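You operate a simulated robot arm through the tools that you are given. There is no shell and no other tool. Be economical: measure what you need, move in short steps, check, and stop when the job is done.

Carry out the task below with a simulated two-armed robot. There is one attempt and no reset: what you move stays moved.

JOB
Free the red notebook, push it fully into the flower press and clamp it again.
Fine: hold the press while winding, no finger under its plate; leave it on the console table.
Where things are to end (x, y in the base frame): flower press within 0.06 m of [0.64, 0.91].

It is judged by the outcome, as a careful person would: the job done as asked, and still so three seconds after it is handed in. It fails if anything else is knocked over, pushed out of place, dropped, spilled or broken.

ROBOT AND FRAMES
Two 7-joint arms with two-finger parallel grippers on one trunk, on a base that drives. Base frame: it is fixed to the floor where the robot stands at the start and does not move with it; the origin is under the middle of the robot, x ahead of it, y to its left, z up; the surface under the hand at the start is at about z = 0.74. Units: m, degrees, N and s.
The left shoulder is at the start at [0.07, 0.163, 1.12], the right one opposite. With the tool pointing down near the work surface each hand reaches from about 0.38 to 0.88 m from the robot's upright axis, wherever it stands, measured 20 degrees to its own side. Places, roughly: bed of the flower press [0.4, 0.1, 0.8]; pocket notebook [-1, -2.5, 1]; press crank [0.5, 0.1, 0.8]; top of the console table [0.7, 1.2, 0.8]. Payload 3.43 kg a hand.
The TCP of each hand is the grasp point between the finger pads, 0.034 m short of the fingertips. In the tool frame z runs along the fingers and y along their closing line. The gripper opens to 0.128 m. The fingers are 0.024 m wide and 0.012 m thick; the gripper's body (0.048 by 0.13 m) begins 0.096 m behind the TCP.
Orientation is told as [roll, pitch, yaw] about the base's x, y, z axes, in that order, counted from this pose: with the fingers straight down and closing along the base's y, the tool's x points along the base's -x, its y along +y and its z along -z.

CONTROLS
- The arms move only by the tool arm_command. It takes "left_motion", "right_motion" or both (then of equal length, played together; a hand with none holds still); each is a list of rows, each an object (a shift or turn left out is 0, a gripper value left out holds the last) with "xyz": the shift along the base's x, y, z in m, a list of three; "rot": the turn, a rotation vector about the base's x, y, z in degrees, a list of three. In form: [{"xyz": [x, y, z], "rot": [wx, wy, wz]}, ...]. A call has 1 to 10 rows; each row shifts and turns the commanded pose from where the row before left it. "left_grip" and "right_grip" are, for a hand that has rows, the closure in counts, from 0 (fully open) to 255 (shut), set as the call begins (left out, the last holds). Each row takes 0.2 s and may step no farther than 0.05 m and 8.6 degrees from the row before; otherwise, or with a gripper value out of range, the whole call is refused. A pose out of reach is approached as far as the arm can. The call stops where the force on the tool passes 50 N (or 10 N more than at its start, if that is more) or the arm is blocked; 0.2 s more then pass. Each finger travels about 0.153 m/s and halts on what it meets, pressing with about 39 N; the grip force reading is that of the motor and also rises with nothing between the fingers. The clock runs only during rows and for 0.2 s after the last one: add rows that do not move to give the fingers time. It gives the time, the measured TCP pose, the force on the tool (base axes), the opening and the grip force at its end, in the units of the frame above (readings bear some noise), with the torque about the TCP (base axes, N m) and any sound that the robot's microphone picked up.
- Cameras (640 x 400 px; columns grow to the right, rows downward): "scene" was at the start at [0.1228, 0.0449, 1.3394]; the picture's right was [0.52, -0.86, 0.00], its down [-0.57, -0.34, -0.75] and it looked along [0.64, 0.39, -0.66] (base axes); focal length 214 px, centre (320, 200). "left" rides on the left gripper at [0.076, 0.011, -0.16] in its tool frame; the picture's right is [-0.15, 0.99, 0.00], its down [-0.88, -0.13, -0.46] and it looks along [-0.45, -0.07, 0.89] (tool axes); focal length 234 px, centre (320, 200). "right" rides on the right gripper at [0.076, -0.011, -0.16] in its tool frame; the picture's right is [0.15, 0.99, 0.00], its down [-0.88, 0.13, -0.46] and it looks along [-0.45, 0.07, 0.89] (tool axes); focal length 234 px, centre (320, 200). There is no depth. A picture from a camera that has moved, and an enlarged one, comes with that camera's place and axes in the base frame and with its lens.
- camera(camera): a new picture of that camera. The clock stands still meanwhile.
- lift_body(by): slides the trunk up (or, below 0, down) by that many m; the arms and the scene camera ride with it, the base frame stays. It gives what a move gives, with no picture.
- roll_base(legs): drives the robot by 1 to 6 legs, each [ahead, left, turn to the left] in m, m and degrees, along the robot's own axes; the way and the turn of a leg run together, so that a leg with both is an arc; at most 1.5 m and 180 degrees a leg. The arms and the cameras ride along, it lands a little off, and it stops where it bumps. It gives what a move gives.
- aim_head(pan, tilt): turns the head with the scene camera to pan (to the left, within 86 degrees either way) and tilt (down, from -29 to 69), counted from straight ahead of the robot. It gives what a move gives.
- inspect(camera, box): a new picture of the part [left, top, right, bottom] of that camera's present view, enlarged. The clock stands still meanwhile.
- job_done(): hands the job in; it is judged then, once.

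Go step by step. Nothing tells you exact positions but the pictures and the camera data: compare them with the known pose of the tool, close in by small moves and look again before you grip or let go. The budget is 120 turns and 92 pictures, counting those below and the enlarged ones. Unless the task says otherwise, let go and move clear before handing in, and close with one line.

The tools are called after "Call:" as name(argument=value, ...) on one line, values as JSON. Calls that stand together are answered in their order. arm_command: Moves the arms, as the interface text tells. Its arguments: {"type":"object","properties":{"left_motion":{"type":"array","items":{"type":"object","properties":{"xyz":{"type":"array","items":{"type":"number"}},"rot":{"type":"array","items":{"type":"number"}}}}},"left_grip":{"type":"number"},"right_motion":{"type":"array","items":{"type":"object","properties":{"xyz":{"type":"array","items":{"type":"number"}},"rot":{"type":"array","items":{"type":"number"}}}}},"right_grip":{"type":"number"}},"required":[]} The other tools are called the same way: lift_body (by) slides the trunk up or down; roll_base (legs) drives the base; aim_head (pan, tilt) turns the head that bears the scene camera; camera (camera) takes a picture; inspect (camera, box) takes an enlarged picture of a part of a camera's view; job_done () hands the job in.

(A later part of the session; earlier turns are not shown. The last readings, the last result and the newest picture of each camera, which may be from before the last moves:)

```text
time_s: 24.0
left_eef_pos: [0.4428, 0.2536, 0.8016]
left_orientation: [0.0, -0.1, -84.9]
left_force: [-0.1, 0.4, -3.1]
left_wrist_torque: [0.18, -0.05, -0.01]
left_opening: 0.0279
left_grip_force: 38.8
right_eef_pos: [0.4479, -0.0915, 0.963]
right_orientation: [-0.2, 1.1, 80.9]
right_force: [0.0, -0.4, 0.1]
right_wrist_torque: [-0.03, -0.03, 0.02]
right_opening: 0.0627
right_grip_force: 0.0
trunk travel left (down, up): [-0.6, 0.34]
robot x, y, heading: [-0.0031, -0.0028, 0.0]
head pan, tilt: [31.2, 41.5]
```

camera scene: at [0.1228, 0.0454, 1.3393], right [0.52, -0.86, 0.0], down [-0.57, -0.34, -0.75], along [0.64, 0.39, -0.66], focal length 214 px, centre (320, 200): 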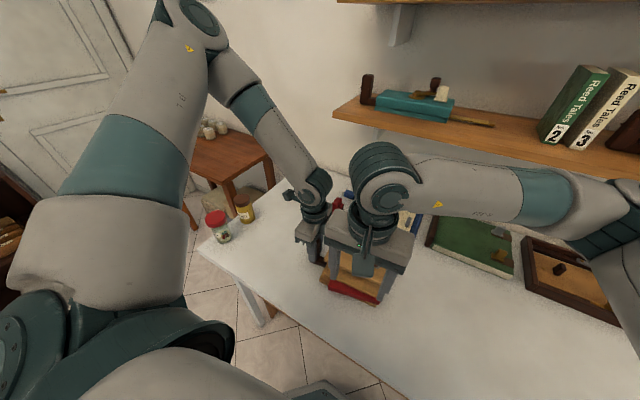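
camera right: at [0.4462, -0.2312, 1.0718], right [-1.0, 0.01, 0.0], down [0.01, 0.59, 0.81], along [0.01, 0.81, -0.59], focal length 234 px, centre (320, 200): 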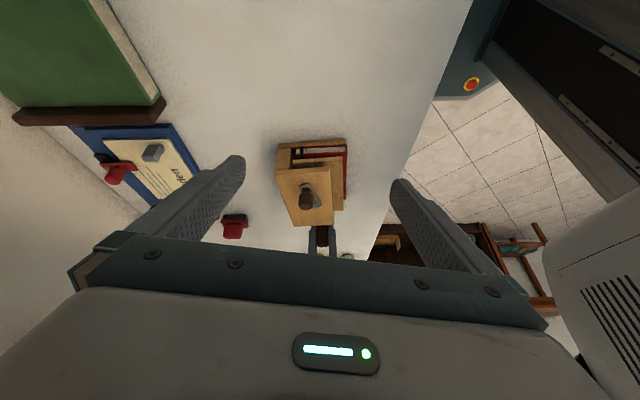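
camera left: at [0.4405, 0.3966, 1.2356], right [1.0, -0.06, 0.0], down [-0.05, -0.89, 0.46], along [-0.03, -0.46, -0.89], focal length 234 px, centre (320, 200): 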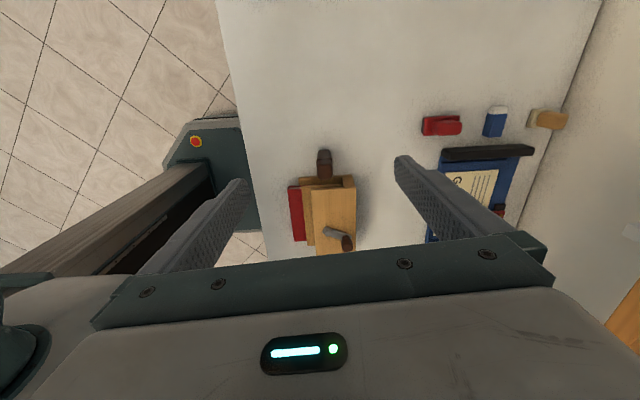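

Call:
arm_command(right_motion=[{"xyz": [0.006, 0.045, 0]}, {"xyz": [0.006, 0.045, 0]}, {"xyz": [0.006, 0.04, 0]}, {"xyz": [0.005, 0.04, -0.02]}, {"xyz": [0, 0, -0.04]}, {}])

Call:
inspect(camera="right", box=[220, 80, 440, 260])

```text
time_s: 25.4
left_eef_pos: [0.4442, 0.2547, 0.8013]
left_orientation: [0.0, -0.2, -85.0]
left_force: [-0.3, -0.5, -3.1]
left_wrist_torque: [0.17, -0.09, -0.02]
left_opening: 0.0274
left_grip_force: 39.1
right_eef_pos: [0.4705, 0.0798, 0.903]
right_orientation: [-0.2, 1.0, 81.0]
right_force: [-0.4, 0.7, 0.3]
right_wrist_torque: [-0.02, -0.04, 0.02]
right_opening: 0.0626
right_grip_force: 0.0
trunk travel left (down, up): [-0.6, 0.34]
robot x, y, heading: [0.0013, -0.0047, 0.1]
head pan, tilt: [31.2, 41.5]
```

```text
2.22 times, centred on (330, 170) of right
camera zoom: at [0.4703, 0.006, 1.0644], right [-1.0, 0.01, 0.0], down [0.01, 0.9, 0.44], along [0.01, 0.44, -0.9], focal length 520 px, centre (298, 267)
```

zoom: 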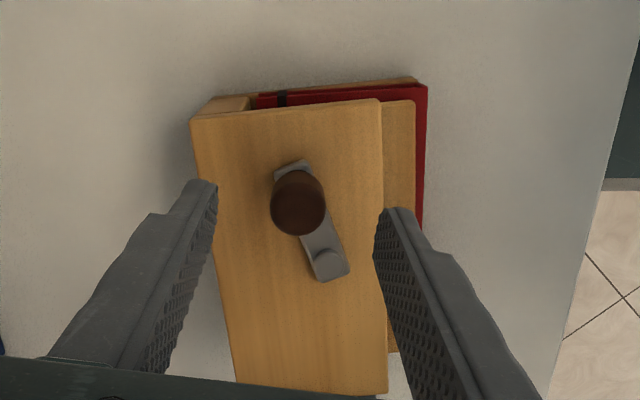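

Hub at (0.4578, 0.118), knob at (0.472, 0.077). I lower onto the knob and grip.

Call:
arm_command(right_motion=[{"xyz": [0.001, -0.002, -0.02]}, {"xyz": [0, -0.001, -0.017]}, {}])

Call:
arm_command(right_motion=[{}, {}, {}], right_grip=255)

```text
time_s: 26.2
left_eef_pos: [0.4436, 0.2546, 0.8022]
left_orientation: [0.0, 0.0, -84.9]
left_force: [-0.4, 0.6, -2.5]
left_wrist_torque: [0.02, -0.01, 0.0]
left_opening: 0.0278
left_grip_force: 38.9
right_eef_pos: [0.4701, 0.0774, 0.8651]
right_orientation: [-0.1, 0.9, 81.0]
right_force: [0.7, -0.7, 0.7]
right_wrist_torque: [0.01, -0.01, -0.03]
right_opening: 0.0627
right_grip_force: 0.0
trunk travel left (down, up): [-0.6, 0.34]
robot x, y, heading: [0.0009, 0.0006, -0.0]
head pan, tilt: [31.2, 41.5]
```

```text
time_s: 27.0
left_eef_pos: [0.4436, 0.2557, 0.8024]
left_orientation: [0.1, 0.1, -84.9]
left_force: [1.8, -0.7, -2.9]
left_wrist_torque: [0.17, -0.44, 0.17]
left_opening: 0.0279
left_grip_force: 38.8
right_eef_pos: [0.4719, 0.076, 0.8648]
right_orientation: [-0.2, 0.9, 81.0]
right_force: [-1.7, 2.0, 0.6]
right_wrist_torque: [0.15, 0.74, 0.02]
right_opening: 0.0228
right_grip_force: 39.0
trunk travel left (down, up): [-0.6, 0.34]
robot x, y, heading: [0.0025, -0.0011, -0.2]
head pan, tilt: [31.2, 41.5]
```

The grip is centred. I turn clockwise about 80°, rotating the hand along for the latter part.

Call:
arm_command(right_motion=[{"xyz": [-0.0105, -0.0022, 0]}, {"xyz": [-0.0107, 0.0003, 0]}, {"xyz": [-0.0063, 0.0015, 0], "rot": [0, 0, -8.5]}, {"xyz": [-0.0061, 0.0025, 0], "rot": [0, 0, -8.5]}, {"xyz": [-0.0056, 0.0032, 0], "rot": [0, 0, -8.5]}, {"xyz": [-0.0051, 0.0041, 0], "rot": [0, 0, -8.5]}, {"xyz": [-0.0044, 0.0048, 0], "rot": [0, 0, -8.5]}, {"xyz": [-0.0037, 0.0054, 0], "rot": [0, 0, -8.5]}, {}])

Call:
inspect(camera="right", box=[220, 80, 440, 260])

Call:
inspect(camera="scene", box=[300, 230, 410, 320])

```text
time_s: 29.0
left_eef_pos: [0.4446, 0.2541, 0.8022]
left_orientation: [0.0, -0.1, -84.8]
left_force: [6.4, 9.1, -13.1]
left_wrist_torque: [0.87, 0.3, 0.95]
left_opening: 0.0275
left_grip_force: 39.0
right_eef_pos: [0.4188, 0.0967, 0.8656]
right_orientation: [-0.1, 1.0, 30.0]
right_force: [-6.0, -8.5, 9.6]
right_wrist_torque: [0.55, 0.0, -0.07]
right_opening: 0.0226
right_grip_force: 38.3
trunk travel left (down, up): [-0.6, 0.34]
robot x, y, heading: [0.0001, 0.0018, -0.2]
head pan, tilt: [31.2, 41.5]
```

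```text
2.22 times, centred on (330, 170) of right
camera zoom: at [0.3609, 0.0503, 1.0279], right [-0.62, 0.78, 0.0], down [0.7, 0.56, 0.44], along [0.34, 0.27, -0.9], focal length 520 px, centre (298, 267)
```

zoom: 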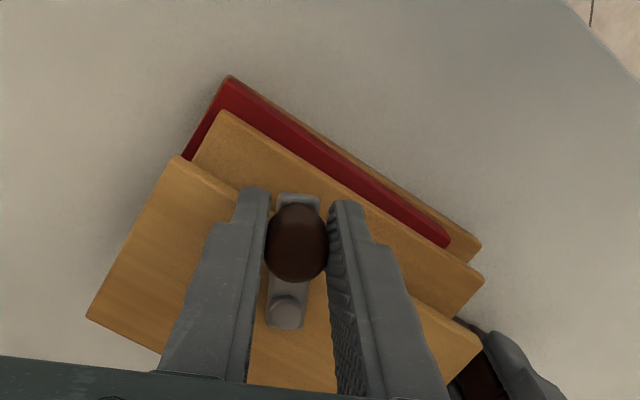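

```text
4.44 times, centred on (355, 275) of scene
camera zoom: at [0.1233, 0.0448, 1.3393], right [0.52, -0.86, 0.0], down [-0.57, -0.34, -0.75], along [0.64, 0.39, -0.66], focal length 953 px, centre (164, -133)
```

zoom: 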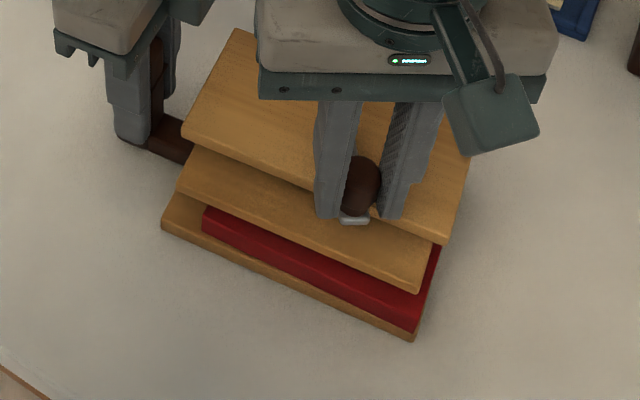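

Turning clockwise lifted the crank slightly (about +10 N upward on the hand) and the plate looks higher, so clockwise seems to loosen and counter-clockwise to tighten. I reverse the stroke back to about -71°.

Call:
arm_command(right_motion=[{"xyz": [0.0037, -0.0054, 0], "rot": [0, 0, 8.5]}, {"xyz": [0.0044, -0.0048, 0], "rot": [0, 0, 8.5]}, {"xyz": [0.0051, -0.0041, 0], "rot": [0, 0, 8.5]}, {"xyz": [0.0056, -0.0032, 0], "rot": [0, 0, 8.5]}, {"xyz": [0.0061, -0.0025, 0], "rot": [0, 0, 8.5]}, {"xyz": [0.0063, -0.0015, 0], "rot": [0, 0, 8.5]}, {"xyz": [0.0107, -0.0003, 0]}, {"xyz": [0.0105, 0.0022, 0]}, {}])

Call:
inspect(camera="scene", box=[300, 230, 410, 320])

```text
time_s: 31.0
left_eef_pos: [0.4453, 0.253, 0.8031]
left_orientation: [0.1, -0.1, -84.9]
left_force: [7.5, -0.1, 3.2]
left_wrist_torque: [-0.15, -0.26, 1.07]
left_opening: 0.0296
left_grip_force: 39.3
right_eef_pos: [0.4724, 0.0739, 0.8659]
right_orientation: [-0.1, 1.0, 81.0]
right_force: [-7.2, 0.5, -3.8]
right_wrist_torque: [-0.58, 0.59, 0.21]
right_opening: 0.0228
right_grip_force: 38.5
trunk travel left (down, up): [-0.6, 0.34]
robot x, y, heading: [0.0002, 0.0029, -0.0]
head pan, tilt: [31.2, 41.5]
```

```text
4.44 times, centred on (355, 275) of scene
camera zoom: at [0.1232, 0.0449, 1.3393], right [0.52, -0.86, 0.0], down [-0.57, -0.34, -0.75], along [0.64, 0.39, -0.66], focal length 953 px, centre (164, -133)
```

zoom: 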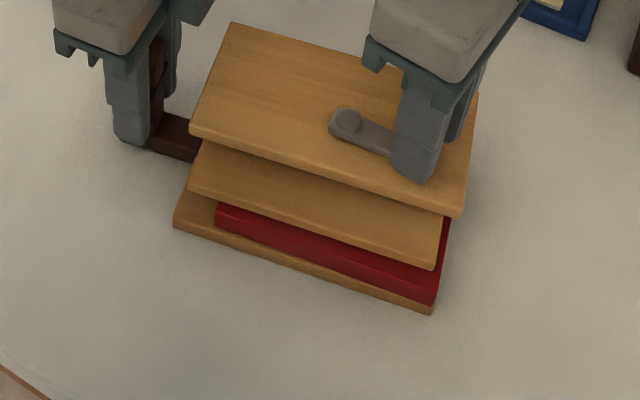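

On the way back the press yawed a few degrees in the left grip, because pushing sideways far from the handle has a long lever. I release the knob, let the left grip settle, and look.

Call:
arm_command(right_motion=[{}, {}, {"xyz": [0, 0, 0.02]}, {"xyz": [0, 0, 0.02]}], right_grip=130)

Call:
inspect(camera="right", box=[220, 80, 440, 260])

Call:
inspect(camera="scene", box=[300, 230, 410, 320])

Call:
inspect(camera="left", box=[220, 120, 440, 270])

```text
time_s: 32.0
left_eef_pos: [0.4441, 0.2538, 0.8016]
left_orientation: [0.0, 0.0, -85.1]
left_force: [0.1, 1.6, -2.0]
left_wrist_torque: [0.07, -0.18, 0.08]
left_opening: 0.0279
left_grip_force: 39.1
right_eef_pos: [0.4717, 0.0754, 0.9061]
right_orientation: [-0.1, 1.0, 81.0]
right_force: [-0.1, -0.5, 0.1]
right_wrist_torque: [0.01, 0.0, -0.02]
right_opening: 0.0627
right_grip_force: 0.0
trunk travel left (down, up): [-0.6, 0.34]
robot x, y, heading: [0.0007, 0.0026, -0.1]
head pan, tilt: [31.2, 41.5]
```

```text
2.22 times, centred on (330, 170) of right
camera zoom: at [0.4709, 0.0019, 1.0689], right [-1.0, 0.01, 0.0], down [0.01, 0.9, 0.44], along [0.01, 0.44, -0.9], focal length 520 px, centre (298, 267)
```

zoom: 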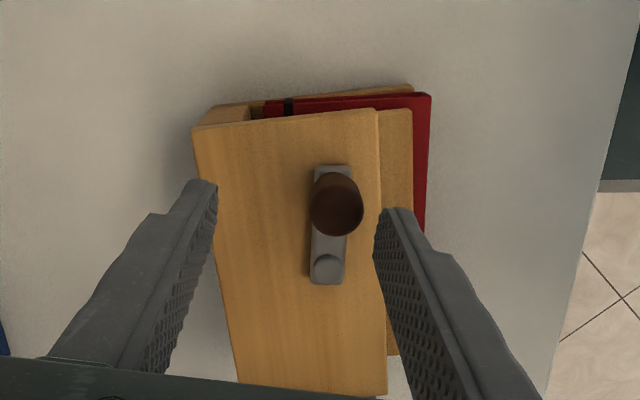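

```text
4.44 times, centred on (355, 275) of scene
camera zoom: at [0.1229, 0.045, 1.3393], right [0.52, -0.86, 0.0], down [-0.57, -0.34, -0.75], along [0.64, 0.39, -0.66], focal length 953 px, centre (164, -133)
```

zoom: 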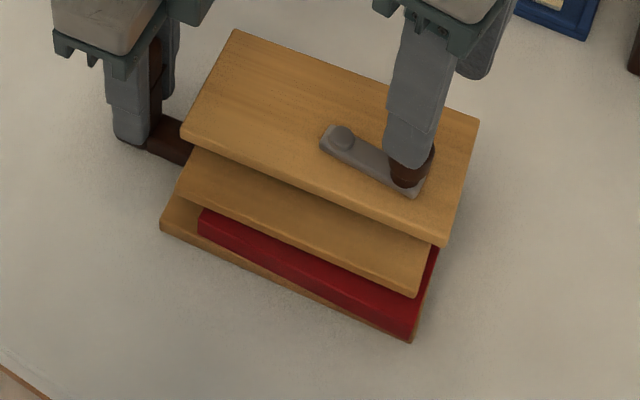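

```text
2.67 times, centred on (330, 195) of left
camera zoom: at [0.4463, 0.3313, 0.9611], right [1.0, -0.06, 0.0], down [-0.05, -0.89, 0.46], along [-0.03, -0.46, -0.89], focal length 624 px, centre (293, 213)
```

zoom: 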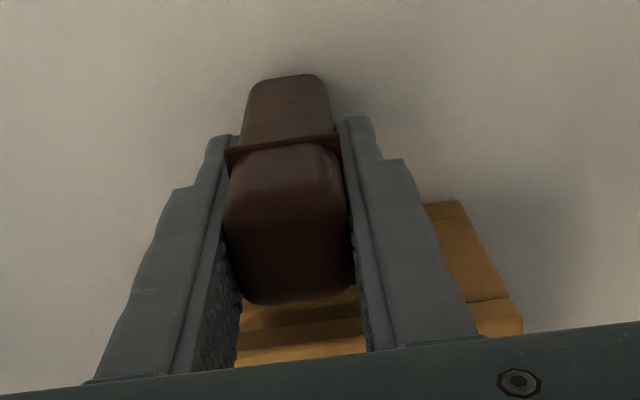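

The press squared itself again; the crank is now at -93° and the notebook is about flush with the bed front. I regrip and wind counter-clockwise with slack for the press's small yaw, to about -40°.

Call:
arm_command(right_motion=[{"xyz": [-0.0154, -0.001, -0.01]}, {"xyz": [0, 0, -0.031]}, {}])

Call:
arm_command(right_motion=[{}, {}, {}], right_grip=255)

Call:
arm_command(right_motion=[{"xyz": [0.0067, 0.0003, 0]}, {"xyz": [0.0067, 0.0003, 0]}, {"xyz": [0.006, 0.0012, 0]}, {"xyz": [0.006, 0.0012, 0]}, {"xyz": [0.0042, 0.0022, 0]}, {"xyz": [0.0042, 0.0021, 0]}, {"xyz": [0.0036, 0.003, 0]}, {"xyz": [0.0036, 0.003, 0]}, {"xyz": [0.003, 0.004, 0]}, {}])

Call:
inspect(camera="right", box=[220, 80, 440, 260])

```text
time_s: 32.8
left_eef_pos: [0.4444, 0.2538, 0.8017]
left_orientation: [0.0, 0.0, -84.9]
left_force: [-0.3, 0.4, -4.0]
left_wrist_torque: [0.39, 0.0, 0.02]
left_opening: 0.0279
left_grip_force: 38.6
right_eef_pos: [0.456, 0.0728, 0.866]
right_orientation: [-0.2, 0.9, 81.0]
right_force: [-0.6, -1.6, 0.6]
right_wrist_torque: [-0.02, -0.01, 0.0]
right_opening: 0.0624
right_grip_force: 0.0
trunk travel left (down, up): [-0.6, 0.34]
robot x, y, heading: [-0.0016, 0.0005, 0.2]
head pan, tilt: [31.2, 41.5]
```

```text
time_s: 33.6
left_eef_pos: [0.4445, 0.254, 0.8021]
left_orientation: [-0.1, 0.1, -84.8]
left_force: [1.7, 1.5, -3.9]
left_wrist_torque: [0.25, -0.54, 0.48]
left_opening: 0.0278
left_grip_force: 39.0
right_eef_pos: [0.4553, 0.0742, 0.8654]
right_orientation: [-0.2, 1.0, 81.0]
right_force: [-1.4, -1.7, 1.4]
right_wrist_torque: [0.12, 0.74, -0.06]
right_opening: 0.0226
right_grip_force: 38.8
trunk travel left (down, up): [-0.6, 0.34]
robot x, y, heading: [-0.0021, 0.0002, -0.1]
head pan, tilt: [31.2, 41.5]
```

```text
time_s: 35.8
left_eef_pos: [0.4429, 0.256, 0.8008]
left_orientation: [-0.2, 0.1, -84.9]
left_force: [-5.0, 27.2, -2.5]
left_wrist_torque: [0.16, -0.87, 0.81]
left_opening: 0.0328
left_grip_force: 38.9
right_eef_pos: [0.5033, 0.0898, 0.8643]
right_orientation: [-0.4, 1.3, 80.8]
right_force: [6.2, -28.6, 2.7]
right_wrist_torque: [-1.09, 0.7, 0.0]
right_opening: 0.023
right_grip_force: 39.3
trunk travel left (down, up): [-0.6, 0.34]
robot x, y, heading: [-0.0015, -0.0012, 0.0]
head pan, tilt: [31.2, 41.5]
```

```text
2.22 times, centred on (330, 170) of right
camera zoom: at [0.5014, 0.017, 1.0266], right [-1.0, 0.01, 0.0], down [0.01, 0.9, 0.44], along [0.01, 0.44, -0.9], focal length 520 px, centre (298, 267)
```

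zoom: 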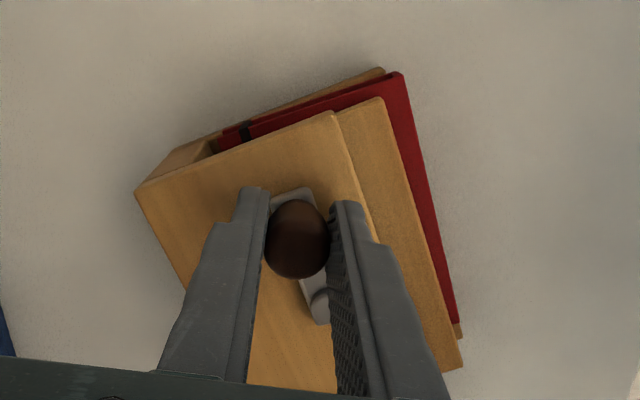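

The crank barely turned relative to the press; instead the press yawed to ~20° in the handle grip, because the post is too slim to resist yaw. I let go of the knob, and will then hold the press by its wide top board, near the crank, which resists yaw much better.

Call:
arm_command(right_motion=[{}, {}, {"xyz": [0, 0, 0.03]}, {"xyz": [0, -0.04, 0.02]}, {"xyz": [0, -0.04, 0]}, {"xyz": [0, -0.04, 0]}], right_grip=130)

Call:
inspect(camera="scene", box=[300, 230, 410, 320])

Call:
inspect(camera="right", box=[220, 120, 440, 280])

```text
time_s: 37.2
left_eef_pos: [0.4441, 0.2536, 0.8025]
left_orientation: [0.0, 0.1, -85.0]
left_force: [-0.1, -0.6, -2.7]
left_wrist_torque: [0.18, 0.16, -0.04]
left_opening: 0.0275
left_grip_force: 38.6
right_eef_pos: [0.5019, -0.0276, 0.916]
right_orientation: [-0.4, 0.9, 81.2]
right_force: [-0.6, 0.0, -0.7]
right_wrist_torque: [0.01, -0.01, 0.02]
right_opening: 0.0627
right_grip_force: 0.0
trunk travel left (down, up): [-0.6, 0.34]
robot x, y, heading: [0.0017, -0.002, 0.1]
head pan, tilt: [31.2, 41.5]
```

```text
4.44 times, centred on (355, 275) of scene
camera zoom: at [0.1227, 0.0432, 1.3395], right [0.52, -0.86, 0.0], down [-0.57, -0.34, -0.75], along [0.64, 0.39, -0.66], focal length 953 px, centre (164, -133)
```

zoom: 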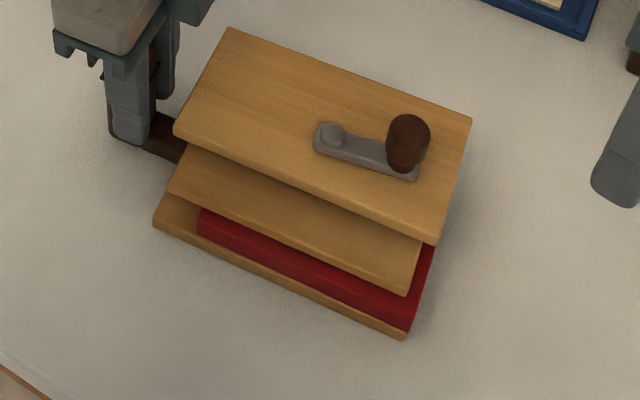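

```text
2.50 times, centred on (330, 200) of right
camera zoom: at [0.4999, -0.1009, 1.078], right [-1.0, 0.01, 0.0], down [0.01, 0.9, 0.44], along [0.01, 0.44, -0.9], focal length 585 px, centre (295, 200)
```

zoom: 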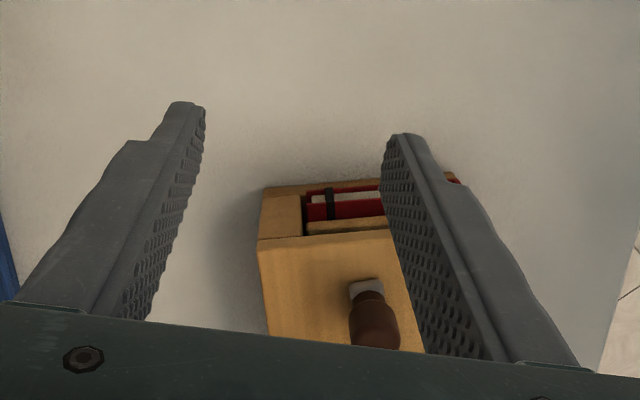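

The press squared up again. At the +y end the top board spans x≈0.414–0.503, so I open the left hand, raise it, and bring it over the board near y≈0.19.

Call:
arm_command(left_motion=[{}, {}, {}, {"xyz": [0, 0.005, 0.04]}, {"xyz": [0, 0, 0.04]}, {"xyz": [0.005, -0.02, 0.03]}, {"xyz": [0.006, -0.025, 0]}, {"xyz": [0.006, -0.024, 0]}, {}], left_grip=0)

Call:
camera(camera="left")

Call:
inspect(camera="scene", box=[290, 220, 410, 320])

```text
time_s: 39.2
left_eef_pos: [0.4602, 0.1875, 0.9116]
left_orientation: [0.1, 0.0, -84.9]
left_force: [0.2, 0.9, -0.2]
left_wrist_torque: [0.01, -0.03, -0.02]
left_opening: 0.1284
left_grip_force: 0.0
right_eef_pos: [0.5001, -0.0262, 0.9165]
right_orientation: [-0.3, 0.9, 81.0]
right_force: [-0.5, 1.0, 0.7]
right_wrist_torque: [0.01, -0.01, 0.01]
right_opening: 0.0629
right_grip_force: 0.2
trunk travel left (down, up): [-0.6, 0.34]
robot x, y, heading: [-0.0019, 0.002, -0.0]
head pan, tilt: [31.2, 41.5]
```

```text
44 pictures are left
camera left: at [0.4613, 0.2647, 1.0714], right [1.0, -0.06, 0.0], down [-0.05, -0.89, 0.46], along [-0.03, -0.46, -0.89], focal length 234 px, centre (320, 200)
```

left: 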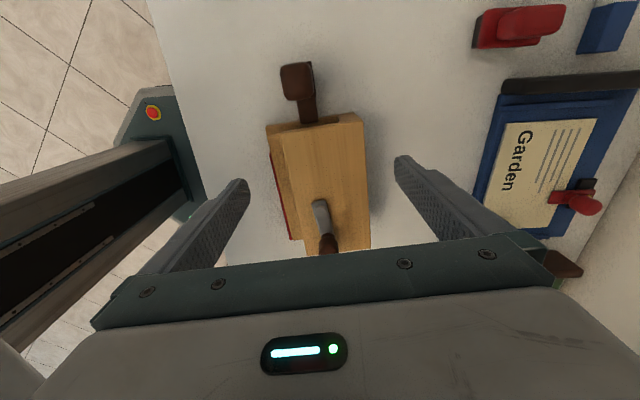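

```text
4.00 times, centred on (350, 270) of scene
camera zoom: at [0.1223, 0.0449, 1.3395], right [0.52, -0.86, 0.0], down [-0.57, -0.34, -0.75], along [0.64, 0.39, -0.66], focal length 858 px, centre (200, -80)
```

zoom: 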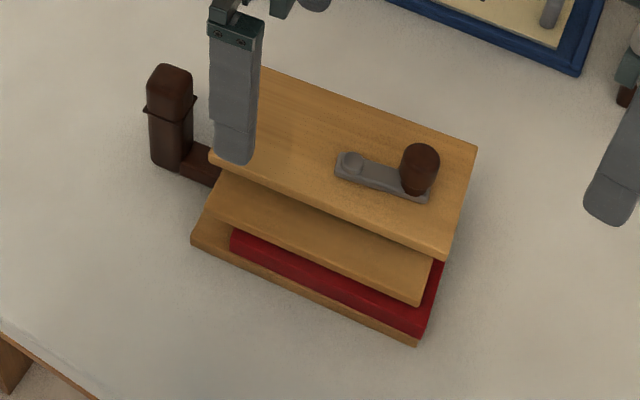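

The hand is centred over the board. I lower it so that the fingertips stay above the pressing plate, then grip the board's front and back edges.

Call:
arm_command(left_motion=[{"xyz": [0.001, 0.002, -0.035]}, {"xyz": [0, 0, -0.025]}, {"xyz": [0, 0, -0.012]}, {}])

Call:
arm_command(left_motion=[{}, {}, {}, {}], left_grip=255)

Call:
inspect(camera="scene", box=[290, 220, 410, 320])

Call:
inspect(camera="right", box=[200, 120, 440, 280])

```text
time_s: 40.2
left_eef_pos: [0.4598, 0.191, 0.8393]
left_orientation: [0.0, 0.0, -85.0]
left_force: [-0.3, 0.2, 0.9]
left_wrist_torque: [0.02, 0.02, -0.02]
left_opening: 0.1276
left_grip_force: 0.0
right_eef_pos: [0.5004, -0.0275, 0.916]
right_orientation: [-0.2, 0.9, 81.0]
right_force: [0.0, 0.8, -0.7]
right_wrist_torque: [0.01, -0.01, 0.0]
right_opening: 0.0629
right_grip_force: 0.1
trunk travel left (down, up): [-0.6, 0.34]
robot x, y, heading: [0.0014, 0.0027, -0.1]
head pan, tilt: [31.2, 41.5]
```

```text
time_s: 41.2
left_eef_pos: [0.4603, 0.192, 0.8389]
left_orientation: [-0.1, 0.0, -85.0]
left_force: [1.5, 0.0, 1.2]
left_wrist_torque: [0.0, -0.36, 0.19]
left_opening: 0.0899
left_grip_force: 39.2
right_eef_pos: [0.501, -0.0259, 0.9169]
right_orientation: [-0.1, 1.0, 81.1]
right_force: [0.0, -0.9, -0.1]
right_wrist_torque: [-0.01, 0.01, 0.03]
right_opening: 0.0629
right_grip_force: 0.0
trunk travel left (down, up): [-0.6, 0.34]
robot x, y, heading: [-0.0006, 0.0003, 0.0]
head pan, tilt: [31.2, 41.5]
```

```text
4.00 times, centred on (350, 270) of scene
camera zoom: at [0.123, 0.0447, 1.3394], right [0.52, -0.86, 0.0], down [-0.57, -0.34, -0.75], along [0.64, 0.39, -0.66], focal length 858 px, centre (200, -80)
```

zoom: 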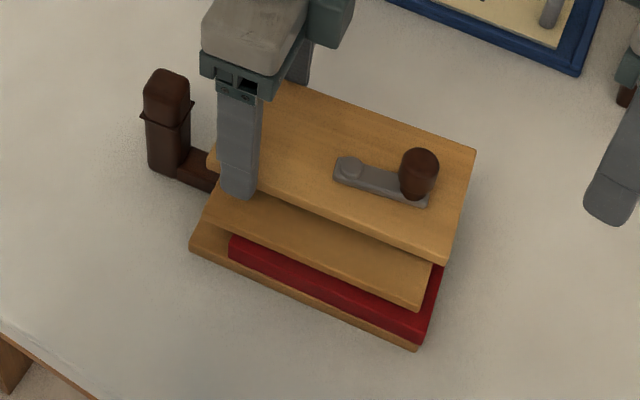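

```text
2.50 times, centred on (320, 200) of right
camera zoom: at [0.5002, -0.0995, 1.078], right [-1.0, 0.01, 0.0], down [0.01, 0.9, 0.44], along [0.01, 0.44, -0.9], focal length 585 px, centre (320, 200)
```

zoom: 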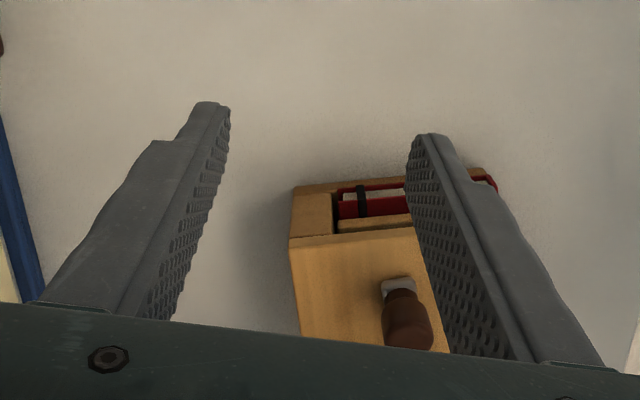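

The board is gripped firmly (0.090 m) and the fingertips are above the plate. I bring the right hand over the knob and check.

Call:
arm_command(right_motion=[{"xyz": [-0.013, 0.037, 0]}, {"xyz": [-0.013, 0.037, 0]}, {"xyz": [-0.013, 0.035, -0.012]}, {}])

Call:
inspect(camera="right", box=[220, 80, 440, 260])

```text
time_s: 42.2
left_eef_pos: [0.4594, 0.1916, 0.8391]
left_orientation: [0.0, 0.1, -84.9]
left_force: [-2.2, -0.5, 4.0]
left_wrist_torque: [-0.07, -0.27, 0.02]
left_opening: 0.0899
left_grip_force: 39.3
right_eef_pos: [0.4601, 0.0799, 0.9041]
right_orientation: [-0.3, 0.9, 81.0]
right_force: [0.4, -0.6, 0.0]
right_wrist_torque: [0.0, 0.0, 0.0]
right_opening: 0.0627
right_grip_force: 0.1
trunk travel left (down, up): [-0.6, 0.34]
robot x, y, heading: [0.0018, -0.003, -0.2]
head pan, tilt: [31.2, 41.5]
```

```text
2.22 times, centred on (330, 170) of right
camera zoom: at [0.4593, 0.0066, 1.0653], right [-1.0, 0.01, 0.0], down [0.01, 0.9, 0.44], along [0.01, 0.44, -0.9], focal length 520 px, centre (298, 267)
```

zoom: 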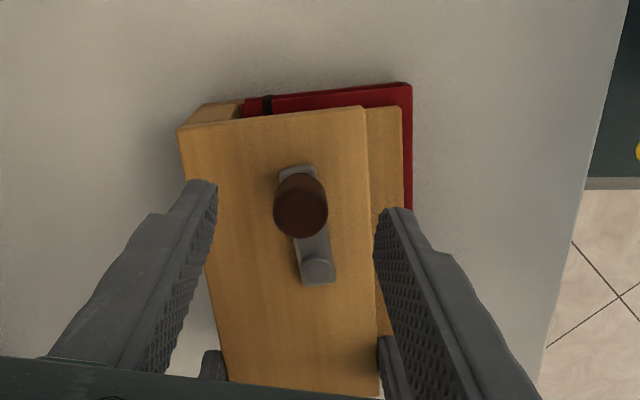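

Hub (0.452, 0.122), knob (0.460, 0.078), crank at -80°. I grip the knob and wind counter-clockwise 30°, then check.

Call:
arm_command(right_motion=[{"xyz": [0, -0.001, -0.018]}, {"xyz": [0, 0, -0.02]}, {}])

Call:
arm_command(right_motion=[{}, {}, {}], right_grip=255)

Call:
arm_command(right_motion=[{"xyz": [0.0037, 0.001, 0]}, {"xyz": [0.0037, 0.001, 0]}, {"xyz": [0.0035, 0.0016, 0]}, {"xyz": [0.0035, 0.0016, 0]}, {"xyz": [0.0032, 0.0022, 0]}, {"xyz": [0.0031, 0.0022, 0]}, {}])

Call:
inspect(camera="right", box=[220, 80, 440, 260])

```text
time_s: 43.0
left_eef_pos: [0.4597, 0.1908, 0.8394]
left_orientation: [0.0, 0.0, -84.9]
left_force: [-1.1, 1.2, 1.9]
left_wrist_torque: [-0.04, -0.18, 0.09]
left_opening: 0.0895
left_grip_force: 39.4
right_eef_pos: [0.4589, 0.0794, 0.8641]
right_orientation: [-0.1, 0.9, 81.0]
right_force: [-0.1, 0.4, -0.3]
right_wrist_torque: [-0.01, 0.01, 0.03]
right_opening: 0.0627
right_grip_force: 0.0
trunk travel left (down, up): [-0.6, 0.34]
robot x, y, heading: [-0.0012, 0.0015, -0.2]
head pan, tilt: [31.2, 41.5]
```

```text
time_s: 43.8
left_eef_pos: [0.4592, 0.1917, 0.8387]
left_orientation: [0.1, 0.1, -84.9]
left_force: [-0.5, 0.9, 1.5]
left_wrist_torque: [0.09, -0.16, 0.09]
left_opening: 0.0896
left_grip_force: 38.9
right_eef_pos: [0.4601, 0.0797, 0.8656]
right_orientation: [-0.2, 0.8, 81.0]
right_force: [-1.8, 0.3, -0.2]
right_wrist_torque: [0.24, 0.72, 0.12]
right_opening: 0.0227
right_grip_force: 38.6
trunk travel left (down, up): [-0.6, 0.34]
robot x, y, heading: [-0.0018, 0.0022, 0.0]
head pan, tilt: [31.2, 41.5]
```

```text
time_s: 45.4
left_eef_pos: [0.4596, 0.1918, 0.8385]
left_orientation: [0.2, 0.0, -85.0]
left_force: [18.9, 5.0, 1.5]
left_wrist_torque: [0.55, -0.82, 1.23]
left_opening: 0.0898
left_grip_force: 38.6
right_eef_pos: [0.4799, 0.0904, 0.8647]
right_orientation: [0.0, 1.0, 81.1]
right_force: [-17.2, -5.1, -0.4]
right_wrist_torque: [-0.52, 1.15, 0.55]
right_opening: 0.0226
right_grip_force: 39.3
trunk travel left (down, up): [-0.6, 0.34]
robot x, y, heading: [0.0002, 0.0013, 0.1]
head pan, tilt: [31.2, 41.5]
```

```text
2.22 times, centred on (330, 170) of right
camera zoom: at [0.48, 0.017, 1.0268], right [-1.0, 0.01, 0.0], down [0.01, 0.9, 0.44], along [0.0, 0.44, -0.9], focal length 520 px, centre (298, 267)
```

zoom: 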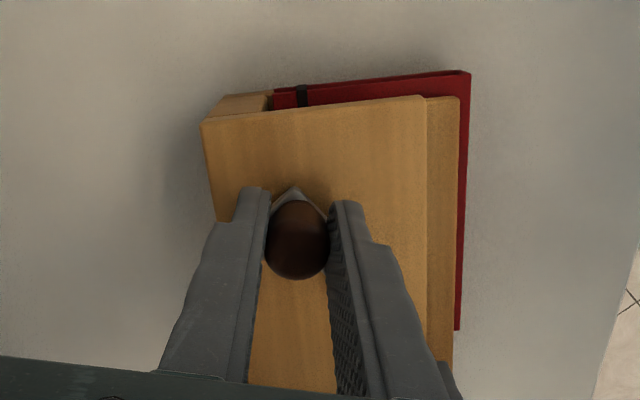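

With the board held, the crank turned 30° and the resistance is now about 17 N, so counter-clockwise does tighten and the press no longer yaws. The notebook sticks out a little at the side and front, though, so I loosen again to about -140° to reseat it first.

Call:
arm_command(right_motion=[{"xyz": [-0.0063, -0.0044, 0]}, {"xyz": [-0.007, -0.0032, 0]}, {"xyz": [-0.0074, -0.002, 0]}, {"xyz": [-0.0091, -0.0007, 0]}, {"xyz": [-0.0091, 0.0013, 0]}, {"xyz": [-0.0087, 0.0032, 0], "rot": [0, 0, -8]}, {"xyz": [-0.0078, 0.0048, 0], "rot": [0, 0, -8]}, {"xyz": [-0.0066, 0.0064, 0], "rot": [0, 0, -8]}, {}])

Call:
arm_command(right_motion=[{}, {}, {"xyz": [0, 0, 0.03]}, {"xyz": [0, -0.04, 0.02]}, {"xyz": [0, -0.04, 0]}, {}], right_grip=100)

Call:
camera(camera="right")

Call:
inspect(camera="scene", box=[290, 220, 410, 320])

```text
time_s: 47.4
left_eef_pos: [0.4593, 0.192, 0.8387]
left_orientation: [-0.1, 0.0, -85.0]
left_force: [-8.0, 10.0, -1.7]
left_wrist_torque: [0.83, 0.41, -0.68]
left_opening: 0.0896
left_grip_force: 39.1
right_eef_pos: [0.4195, 0.0952, 0.8652]
right_orientation: [-0.3, 1.0, 56.8]
right_force: [4.7, -9.6, 8.3]
right_wrist_torque: [-0.06, -0.06, -0.32]
right_opening: 0.0223
right_grip_force: 39.1
trunk travel left (down, up): [-0.6, 0.34]
robot x, y, heading: [0.0016, -0.0024, -0.0]
head pan, tilt: [31.2, 41.5]
```

```text
time_s: 48.8
left_eef_pos: [0.4603, 0.1916, 0.8384]
left_orientation: [0.0, -0.1, -84.8]
left_force: [-0.1, 0.3, -1.0]
left_wrist_torque: [0.28, 0.02, 0.01]
left_opening: 0.0896
left_grip_force: 38.8
right_eef_pos: [0.4212, 0.0144, 0.9184]
right_orientation: [-0.2, 1.0, 57.0]
right_force: [0.4, 0.3, -0.2]
right_wrist_torque: [-0.07, 0.0, -0.04]
right_opening: 0.0778
right_grip_force: 0.0
trunk travel left (down, up): [-0.6, 0.34]
robot x, y, heading: [-0.0014, -0.0008, -0.4]
head pan, tilt: [31.2, 41.5]
```

```text
38 pictures are left
camera right: at [0.3902, -0.05, 1.0792], right [-0.91, 0.42, 0.0], down [0.37, 0.82, 0.44], along [0.18, 0.4, -0.9], focal length 234 px, centre (320, 200)
```

right: 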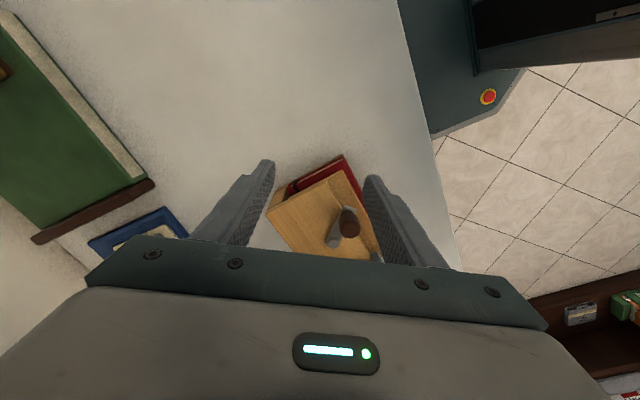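

```text
4.00 times, centred on (350, 270) of scene
camera zoom: at [0.1231, 0.0459, 1.3394], right [0.52, -0.86, 0.0], down [-0.57, -0.34, -0.75], along [0.64, 0.39, -0.66], focal length 858 px, centre (200, -80)
```

zoom: 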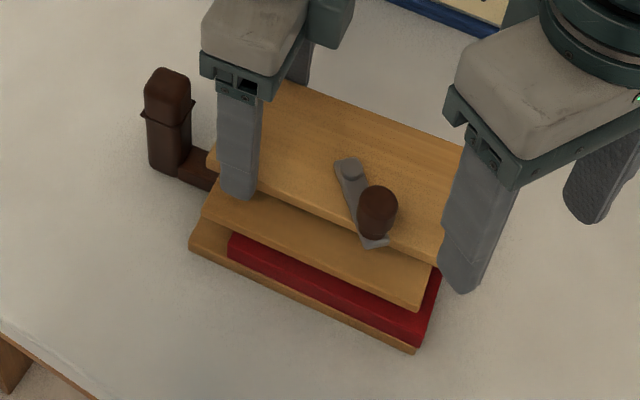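

The crank is loosened at about -140°. I now nudge the notebook from its right side with closed fingers, until flush with the press side.

Call:
arm_command(right_motion=[{"xyz": [0.01, -0.02, 0], "rot": [0, 0, 8]}, {"xyz": [0.01, -0.02, 0], "rot": [0, 0, 8]}, {"xyz": [0.01, 0, -0.03], "rot": [0, 0, 8]}, {"xyz": [0, 0, -0.045]}, {"xyz": [0, 0, -0.045]}, {}], right_grip=255)

Call:
arm_command(right_motion=[{"xyz": [0, 0.012, 0]}, {"xyz": [0, 0.01, 0]}, {"xyz": [0, 0.006, 0]}, {"xyz": [0, 0.005, 0]}, {}])

Call:
inspect(camera="right", box=[220, 80, 440, 260])

```text
time_s: 50.2
left_eef_pos: [0.459, 0.1916, 0.8382]
left_orientation: [-0.1, 0.0, -84.9]
left_force: [-0.6, 1.2, -2.0]
left_wrist_torque: [0.3, -0.05, 0.05]
left_opening: 0.0895
left_grip_force: 38.8
right_eef_pos: [0.4496, -0.0294, 0.7933]
right_orientation: [-0.2, 1.0, 80.9]
right_force: [-0.3, -0.1, -0.4]
right_wrist_torque: [0.04, -0.01, 0.02]
right_opening: 0.0001
right_grip_force: 32.6
trunk travel left (down, up): [-0.6, 0.34]
robot x, y, heading: [0.003, 0.0034, 0.1]
head pan, tilt: [31.2, 41.5]
```

```text
time_s: 51.4
left_eef_pos: [0.4593, 0.1925, 0.8374]
left_orientation: [0.0, 0.0, -84.8]
left_force: [-0.2, -0.1, -1.3]
left_wrist_torque: [0.23, -0.03, -0.03]
left_opening: 0.0897
left_grip_force: 39.0
right_eef_pos: [0.4501, 0.0086, 0.7961]
right_orientation: [-0.3, 1.0, 80.9]
right_force: [0.4, -0.1, -0.2]
right_wrist_torque: [-0.02, 0.02, -0.04]
right_opening: 0.0
right_grip_force: 32.9
trunk travel left (down, up): [-0.6, 0.34]
robot x, y, heading: [0.0032, 0.001, -0.0]
head pan, tilt: [31.2, 41.5]
```

```text
2.22 times, centred on (330, 170) of right
camera zoom: at [0.4485, -0.0661, 0.9572], right [-1.0, 0.01, 0.0], down [0.01, 0.9, 0.44], along [0.01, 0.44, -0.9], focal length 520 px, centre (298, 267)
```

zoom: 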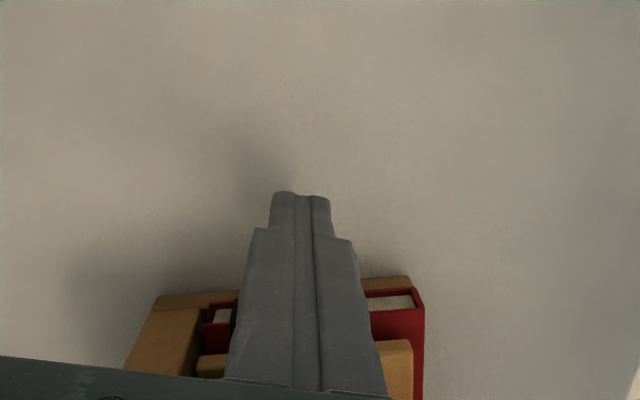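

From here the notebook is seen to be inside the bed on this side, so no side push is needed. I go round to the front for the final seating push.

Call:
arm_command(right_motion=[{"xyz": [0, -0.03, 0.03]}, {"xyz": [0, -0.01, 0.045], "rot": [0, 0, -8]}, {"xyz": [-0.01, 0, 0.045], "rot": [0, 0, -8]}, {"xyz": [-0.02, 0.01, 0.01], "rot": [0, 0, -8.4]}, {"xyz": [-0.02, 0.02, 0], "rot": [0, 0, -8.4]}, {"xyz": [-0.02, 0.025, 0], "rot": [0, 0, -8.4]}, {"xyz": [-0.02, 0.03, 0], "rot": [0, 0, -8.4]}, {"xyz": [-0.015, 0.03, 0], "rot": [0, 0, -8.4]}, {"xyz": [-0.01, 0.03, 0], "rot": [0, 0, -8.4]}, {"xyz": [0, 0, 0], "rot": [0, 0, -8.4]}], right_grip=85)

Call:
inspect(camera="right", box=[220, 110, 420, 280])

```text
time_s: 53.6
left_eef_pos: [0.4612, 0.1907, 0.8379]
left_orientation: [-0.1, 0.0, -85.1]
left_force: [-0.1, -0.3, -0.1]
left_wrist_torque: [0.2, 0.02, 0.0]
left_opening: 0.0898
left_grip_force: 38.8
right_eef_pos: [0.3351, 0.112, 0.9265]
right_orientation: [-0.1, 1.0, 6.1]
right_force: [-0.2, -0.9, 0.1]
right_wrist_torque: [0.01, -0.01, 0.0]
right_opening: 0.0854
right_grip_force: 0.0
trunk travel left (down, up): [-0.6, 0.34]
robot x, y, heading: [0.0015, -0.0012, 0.0]
head pan, tilt: [31.2, 41.5]
```

```text
2.35 times, centred on (320, 195) of right
camera zoom: at [0.264, 0.0946, 1.0879], right [-0.25, 0.97, 0.0], down [0.87, 0.23, 0.44], along [0.43, 0.11, -0.9], focal length 551 px, centre (320, 212)
```

zoom: 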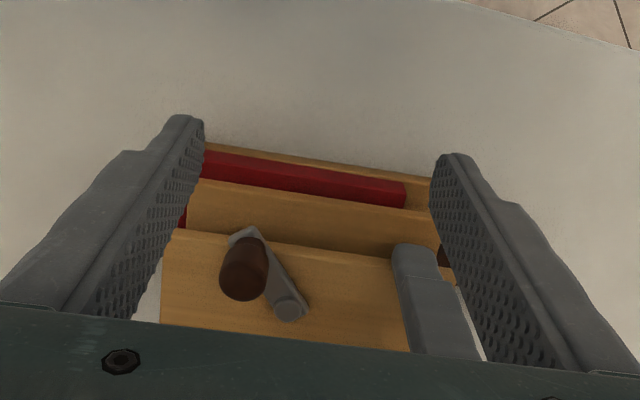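

The notebook is parallel and nearly in. I shift the right hand a bit to -y to clear the left hand, descend and push to the stop.

Call:
arm_command(right_motion=[{"xyz": [0, -0.018, -0.04]}, {"xyz": [0, 0, -0.045]}, {"xyz": [0, 0, -0.04]}, {"xyz": [0.01, 0.001, 0]}, {"xyz": [0.01, 0.001, 0]}, {"xyz": [0.01, 0.001, 0]}, {"xyz": [0.008, 0.0007, 0]}, {"xyz": [0.006, 0.0005, 0]}, {"xyz": [0.005, 0.0005, 0]}, {}])

Call:
inspect(camera="right", box=[220, 150, 440, 280])

```text
time_s: 55.8
left_eef_pos: [0.4632, 0.1924, 0.8392]
left_orientation: [0.3, 0.0, -84.8]
left_force: [46.3, 15.5, -3.5]
left_wrist_torque: [-1.38, 4.79, 0.39]
left_opening: 0.0898
left_grip_force: 39.3
right_eef_pos: [0.3805, 0.1003, 0.8006]
right_orientation: [-0.2, 1.1, 6.7]
right_force: [-47.5, -14.7, 3.8]
right_wrist_torque: [2.47, -6.85, 2.66]
right_opening: 0.0854
right_grip_force: 0.0
trunk travel left (down, up): [-0.6, 0.34]
robot x, y, heading: [0.0001, -0.0005, -0.1]
head pan, tilt: [31.2, 41.5]
```

```text
2.91 times, centred on (330, 215) of right
camera zoom: at [0.3103, 0.0812, 0.9621], right [-0.26, 0.97, 0.0], down [0.87, 0.24, 0.44], along [0.42, 0.11, -0.9], focal length 681 px, centre (291, 156)
```

zoom: 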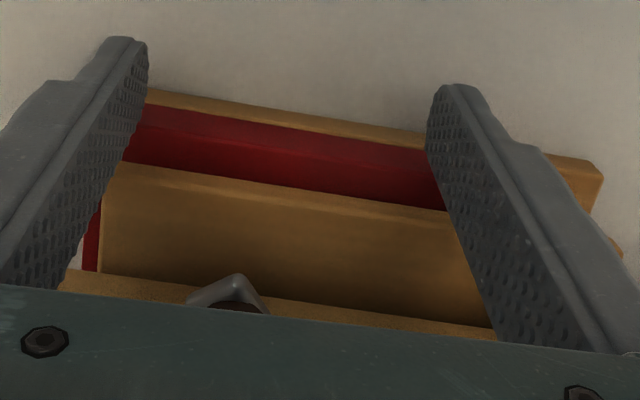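

That force came from the two gripper bodies touching, not from the notebook. I back off, then lift the left hand clear for the push, since the loose notebook slides with under 1 N.

Call:
arm_command(right_motion=[{"xyz": [-0.015, 0, 0]}, {"xyz": [-0.015, 0, 0]}, {}])

Call:
arm_command(left_motion=[{}, {}, {}, {"xyz": [0, 0, 0.04]}, {"xyz": [0, 0.03, 0.03]}, {"xyz": [0, 0.04, 0.02]}], left_grip=0)

Call:
inspect(camera="scene", box=[280, 200, 420, 320])

```text
time_s: 56.6
left_eef_pos: [0.4592, 0.1914, 0.8392]
left_orientation: [-0.1, 0.0, -84.9]
left_force: [-0.5, 0.5, 0.4]
left_wrist_torque: [0.02, 0.1, -0.09]
left_opening: 0.0897
left_grip_force: 38.4
right_eef_pos: [0.353, 0.1013, 0.7986]
right_orientation: [-0.3, 0.9, 6.1]
right_force: [0.0, -0.5, 0.3]
right_wrist_torque: [0.01, 0.01, -0.01]
right_opening: 0.0855
right_grip_force: 0.1
trunk travel left (down, up): [-0.6, 0.34]
robot x, y, heading: [-0.0024, -0.0009, 0.1]
head pan, tilt: [31.2, 41.5]
```

```text
time_s: 58.0
left_eef_pos: [0.4585, 0.264, 0.9308]
left_orientation: [0.0, -0.1, -85.0]
left_force: [0.9, 0.6, 0.1]
left_wrist_torque: [-0.02, -0.01, 0.02]
left_opening: 0.128
left_grip_force: 0.1
right_eef_pos: [0.3514, 0.1007, 0.7999]
right_orientation: [-0.4, 0.8, 6.2]
right_force: [0.4, 0.3, -0.3]
right_wrist_torque: [-0.06, 0.01, -0.01]
right_opening: 0.0852
right_grip_force: 0.0
trunk travel left (down, up): [-0.6, 0.34]
robot x, y, heading: [0.0008, 0.0024, 0.1]
head pan, tilt: [31.2, 41.5]
```

```text
3.33 times, centred on (350, 260) of scene
camera zoom: at [0.1215, 0.0464, 1.3394], right [0.52, -0.86, 0.0], down [-0.57, -0.34, -0.75], along [0.64, 0.39, -0.66], focal length 715 px, centre (220, 0)
```

zoom: 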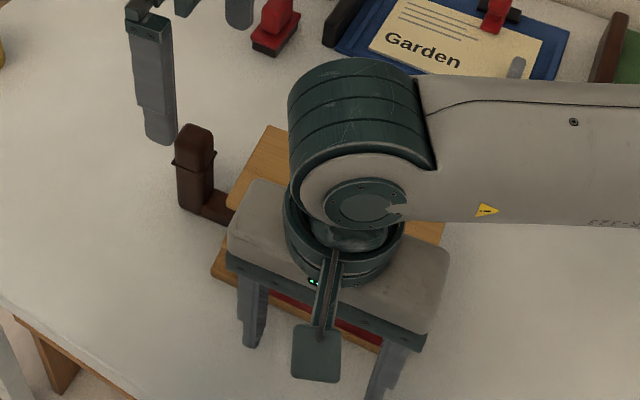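

Call:
arm_command(right_motion=[{"xyz": [0.008, 0.006, 0]}, {"xyz": [0.008, 0.004, 0]}, {"xyz": [0.007, 0.0007, 0]}, {"xyz": [0.006, 0.0006, 0]}, {"xyz": [0.004, 0.0004, 0]}, {}])

Call:
inspect(camera="right", box=[220, 150, 440, 280])

```text
time_s: 59.4
left_eef_pos: [0.4586, 0.2629, 0.9306]
left_orientation: [0.0, -0.1, -84.8]
left_force: [0.2, 0.1, 0.0]
left_wrist_torque: [-0.04, 0.0, 0.0]
left_opening: 0.1276
left_grip_force: 0.1
right_eef_pos: [0.3856, 0.1117, 0.8009]
right_orientation: [-0.3, 1.0, 6.1]
right_force: [-2.5, 0.2, -0.3]
right_wrist_torque: [-0.05, 0.05, -0.08]
right_opening: 0.0855
right_grip_force: 0.1
trunk travel left (down, up): [-0.6, 0.34]
robot x, y, heading: [0.0011, 0.0009, 0.1]
head pan, tilt: [31.2, 41.5]
```

```text
2.91 times, centred on (330, 215) of right
camera zoom: at [0.3146, 0.0933, 0.9624], right [-0.25, 0.97, 0.0], down [0.87, 0.23, 0.44], along [0.43, 0.11, -0.9], focal length 681 px, centre (291, 156)
```

zoom: 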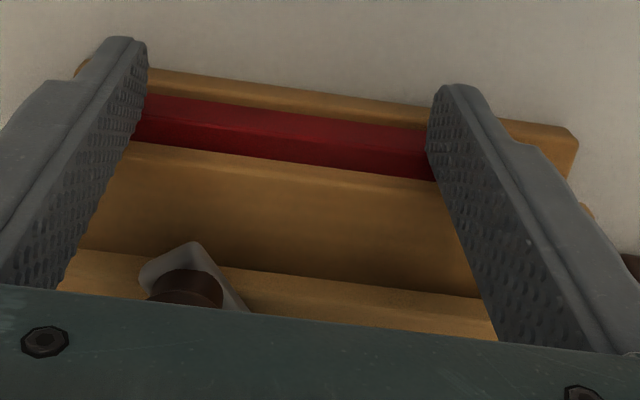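

The notebook is at nearly the same seated position as before. A few millimetres more to confirm the stop, then I back off.

Call:
arm_command(right_motion=[{"xyz": [0.003, 0.0003, 0]}, {"xyz": [0.002, 0.0002, 0]}, {}])

Call:
arm_command(right_motion=[{"xyz": [-0.015, -0.001, 0]}, {"xyz": [-0.03, 0, 0]}, {"xyz": [-0.01, -0.01, 0.045]}, {"xyz": [0, -0.01, 0.045], "rot": [0, 0, 8.4]}, {"xyz": [0.015, -0.02, 0.03], "rot": [0, 0, 8.4]}, {"xyz": [0.02, -0.025, 0], "rot": [0, 0, 8.4]}, {"xyz": [0.02, -0.025, 0], "rot": [0, 0, 8.4]}, {"xyz": [0.02, -0.025, 0], "rot": [0, 0, 8.4]}, {"xyz": [0.02, -0.02, 0], "rot": [0, 0, 8.4]}, {"xyz": [0.02, -0.01, 0], "rot": [0, 0, 8.4]}])

Call:
inspect(camera="scene", box=[290, 220, 410, 320])

```text
time_s: 60.2
left_eef_pos: [0.4587, 0.263, 0.9307]
left_orientation: [0.0, 0.0, -84.8]
left_force: [-0.2, 0.1, -0.2]
left_wrist_torque: [-0.03, 0.02, -0.01]
left_opening: 0.128
left_grip_force: 0.0
right_eef_pos: [0.391, 0.1119, 0.8011]
right_orientation: [-0.4, 0.9, 6.2]
right_force: [-2.2, 1.0, 0.1]
right_wrist_torque: [0.02, 0.03, 0.07]
right_opening: 0.0855
right_grip_force: 0.0
trunk travel left (down, up): [-0.6, 0.34]
robot x, y, heading: [-0.0021, 0.0028, -0.0]
head pan, tilt: [31.2, 41.5]
```

```text
time_s: 62.4
left_eef_pos: [0.4601, 0.2621, 0.9308]
left_orientation: [0.0, -0.1, -85.0]
left_force: [0.1, -0.3, 0.1]
left_wrist_torque: [0.0, 0.03, 0.01]
left_opening: 0.1281
left_grip_force: 0.0
right_eef_pos: [0.453, -0.0358, 0.9182]
right_orientation: [-0.2, 0.9, 65.3]
right_force: [-0.2, 0.3, -0.6]
right_wrist_torque: [0.02, 0.05, 0.01]
right_opening: 0.0854
right_grip_force: 0.0
trunk travel left (down, up): [-0.6, 0.34]
robot x, y, heading: [-0.0008, 0.0017, 0.0]
head pan, tilt: [31.2, 41.5]
```

```text
4.00 times, centred on (350, 270) of scene
camera zoom: at [0.1233, 0.0445, 1.3393], right [0.52, -0.86, 0.0], down [-0.57, -0.34, -0.75], along [0.64, 0.39, -0.66], focal length 858 px, centre (200, -80)
```

zoom: 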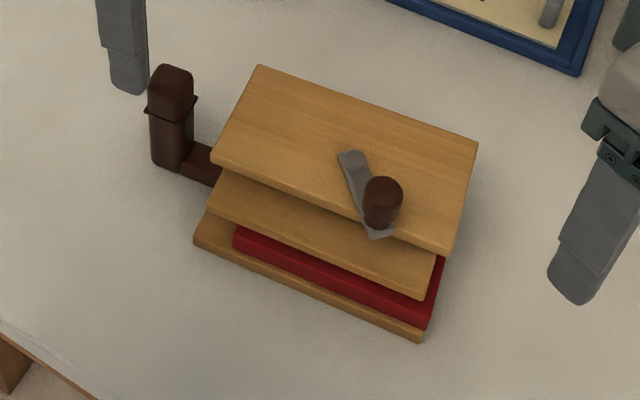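

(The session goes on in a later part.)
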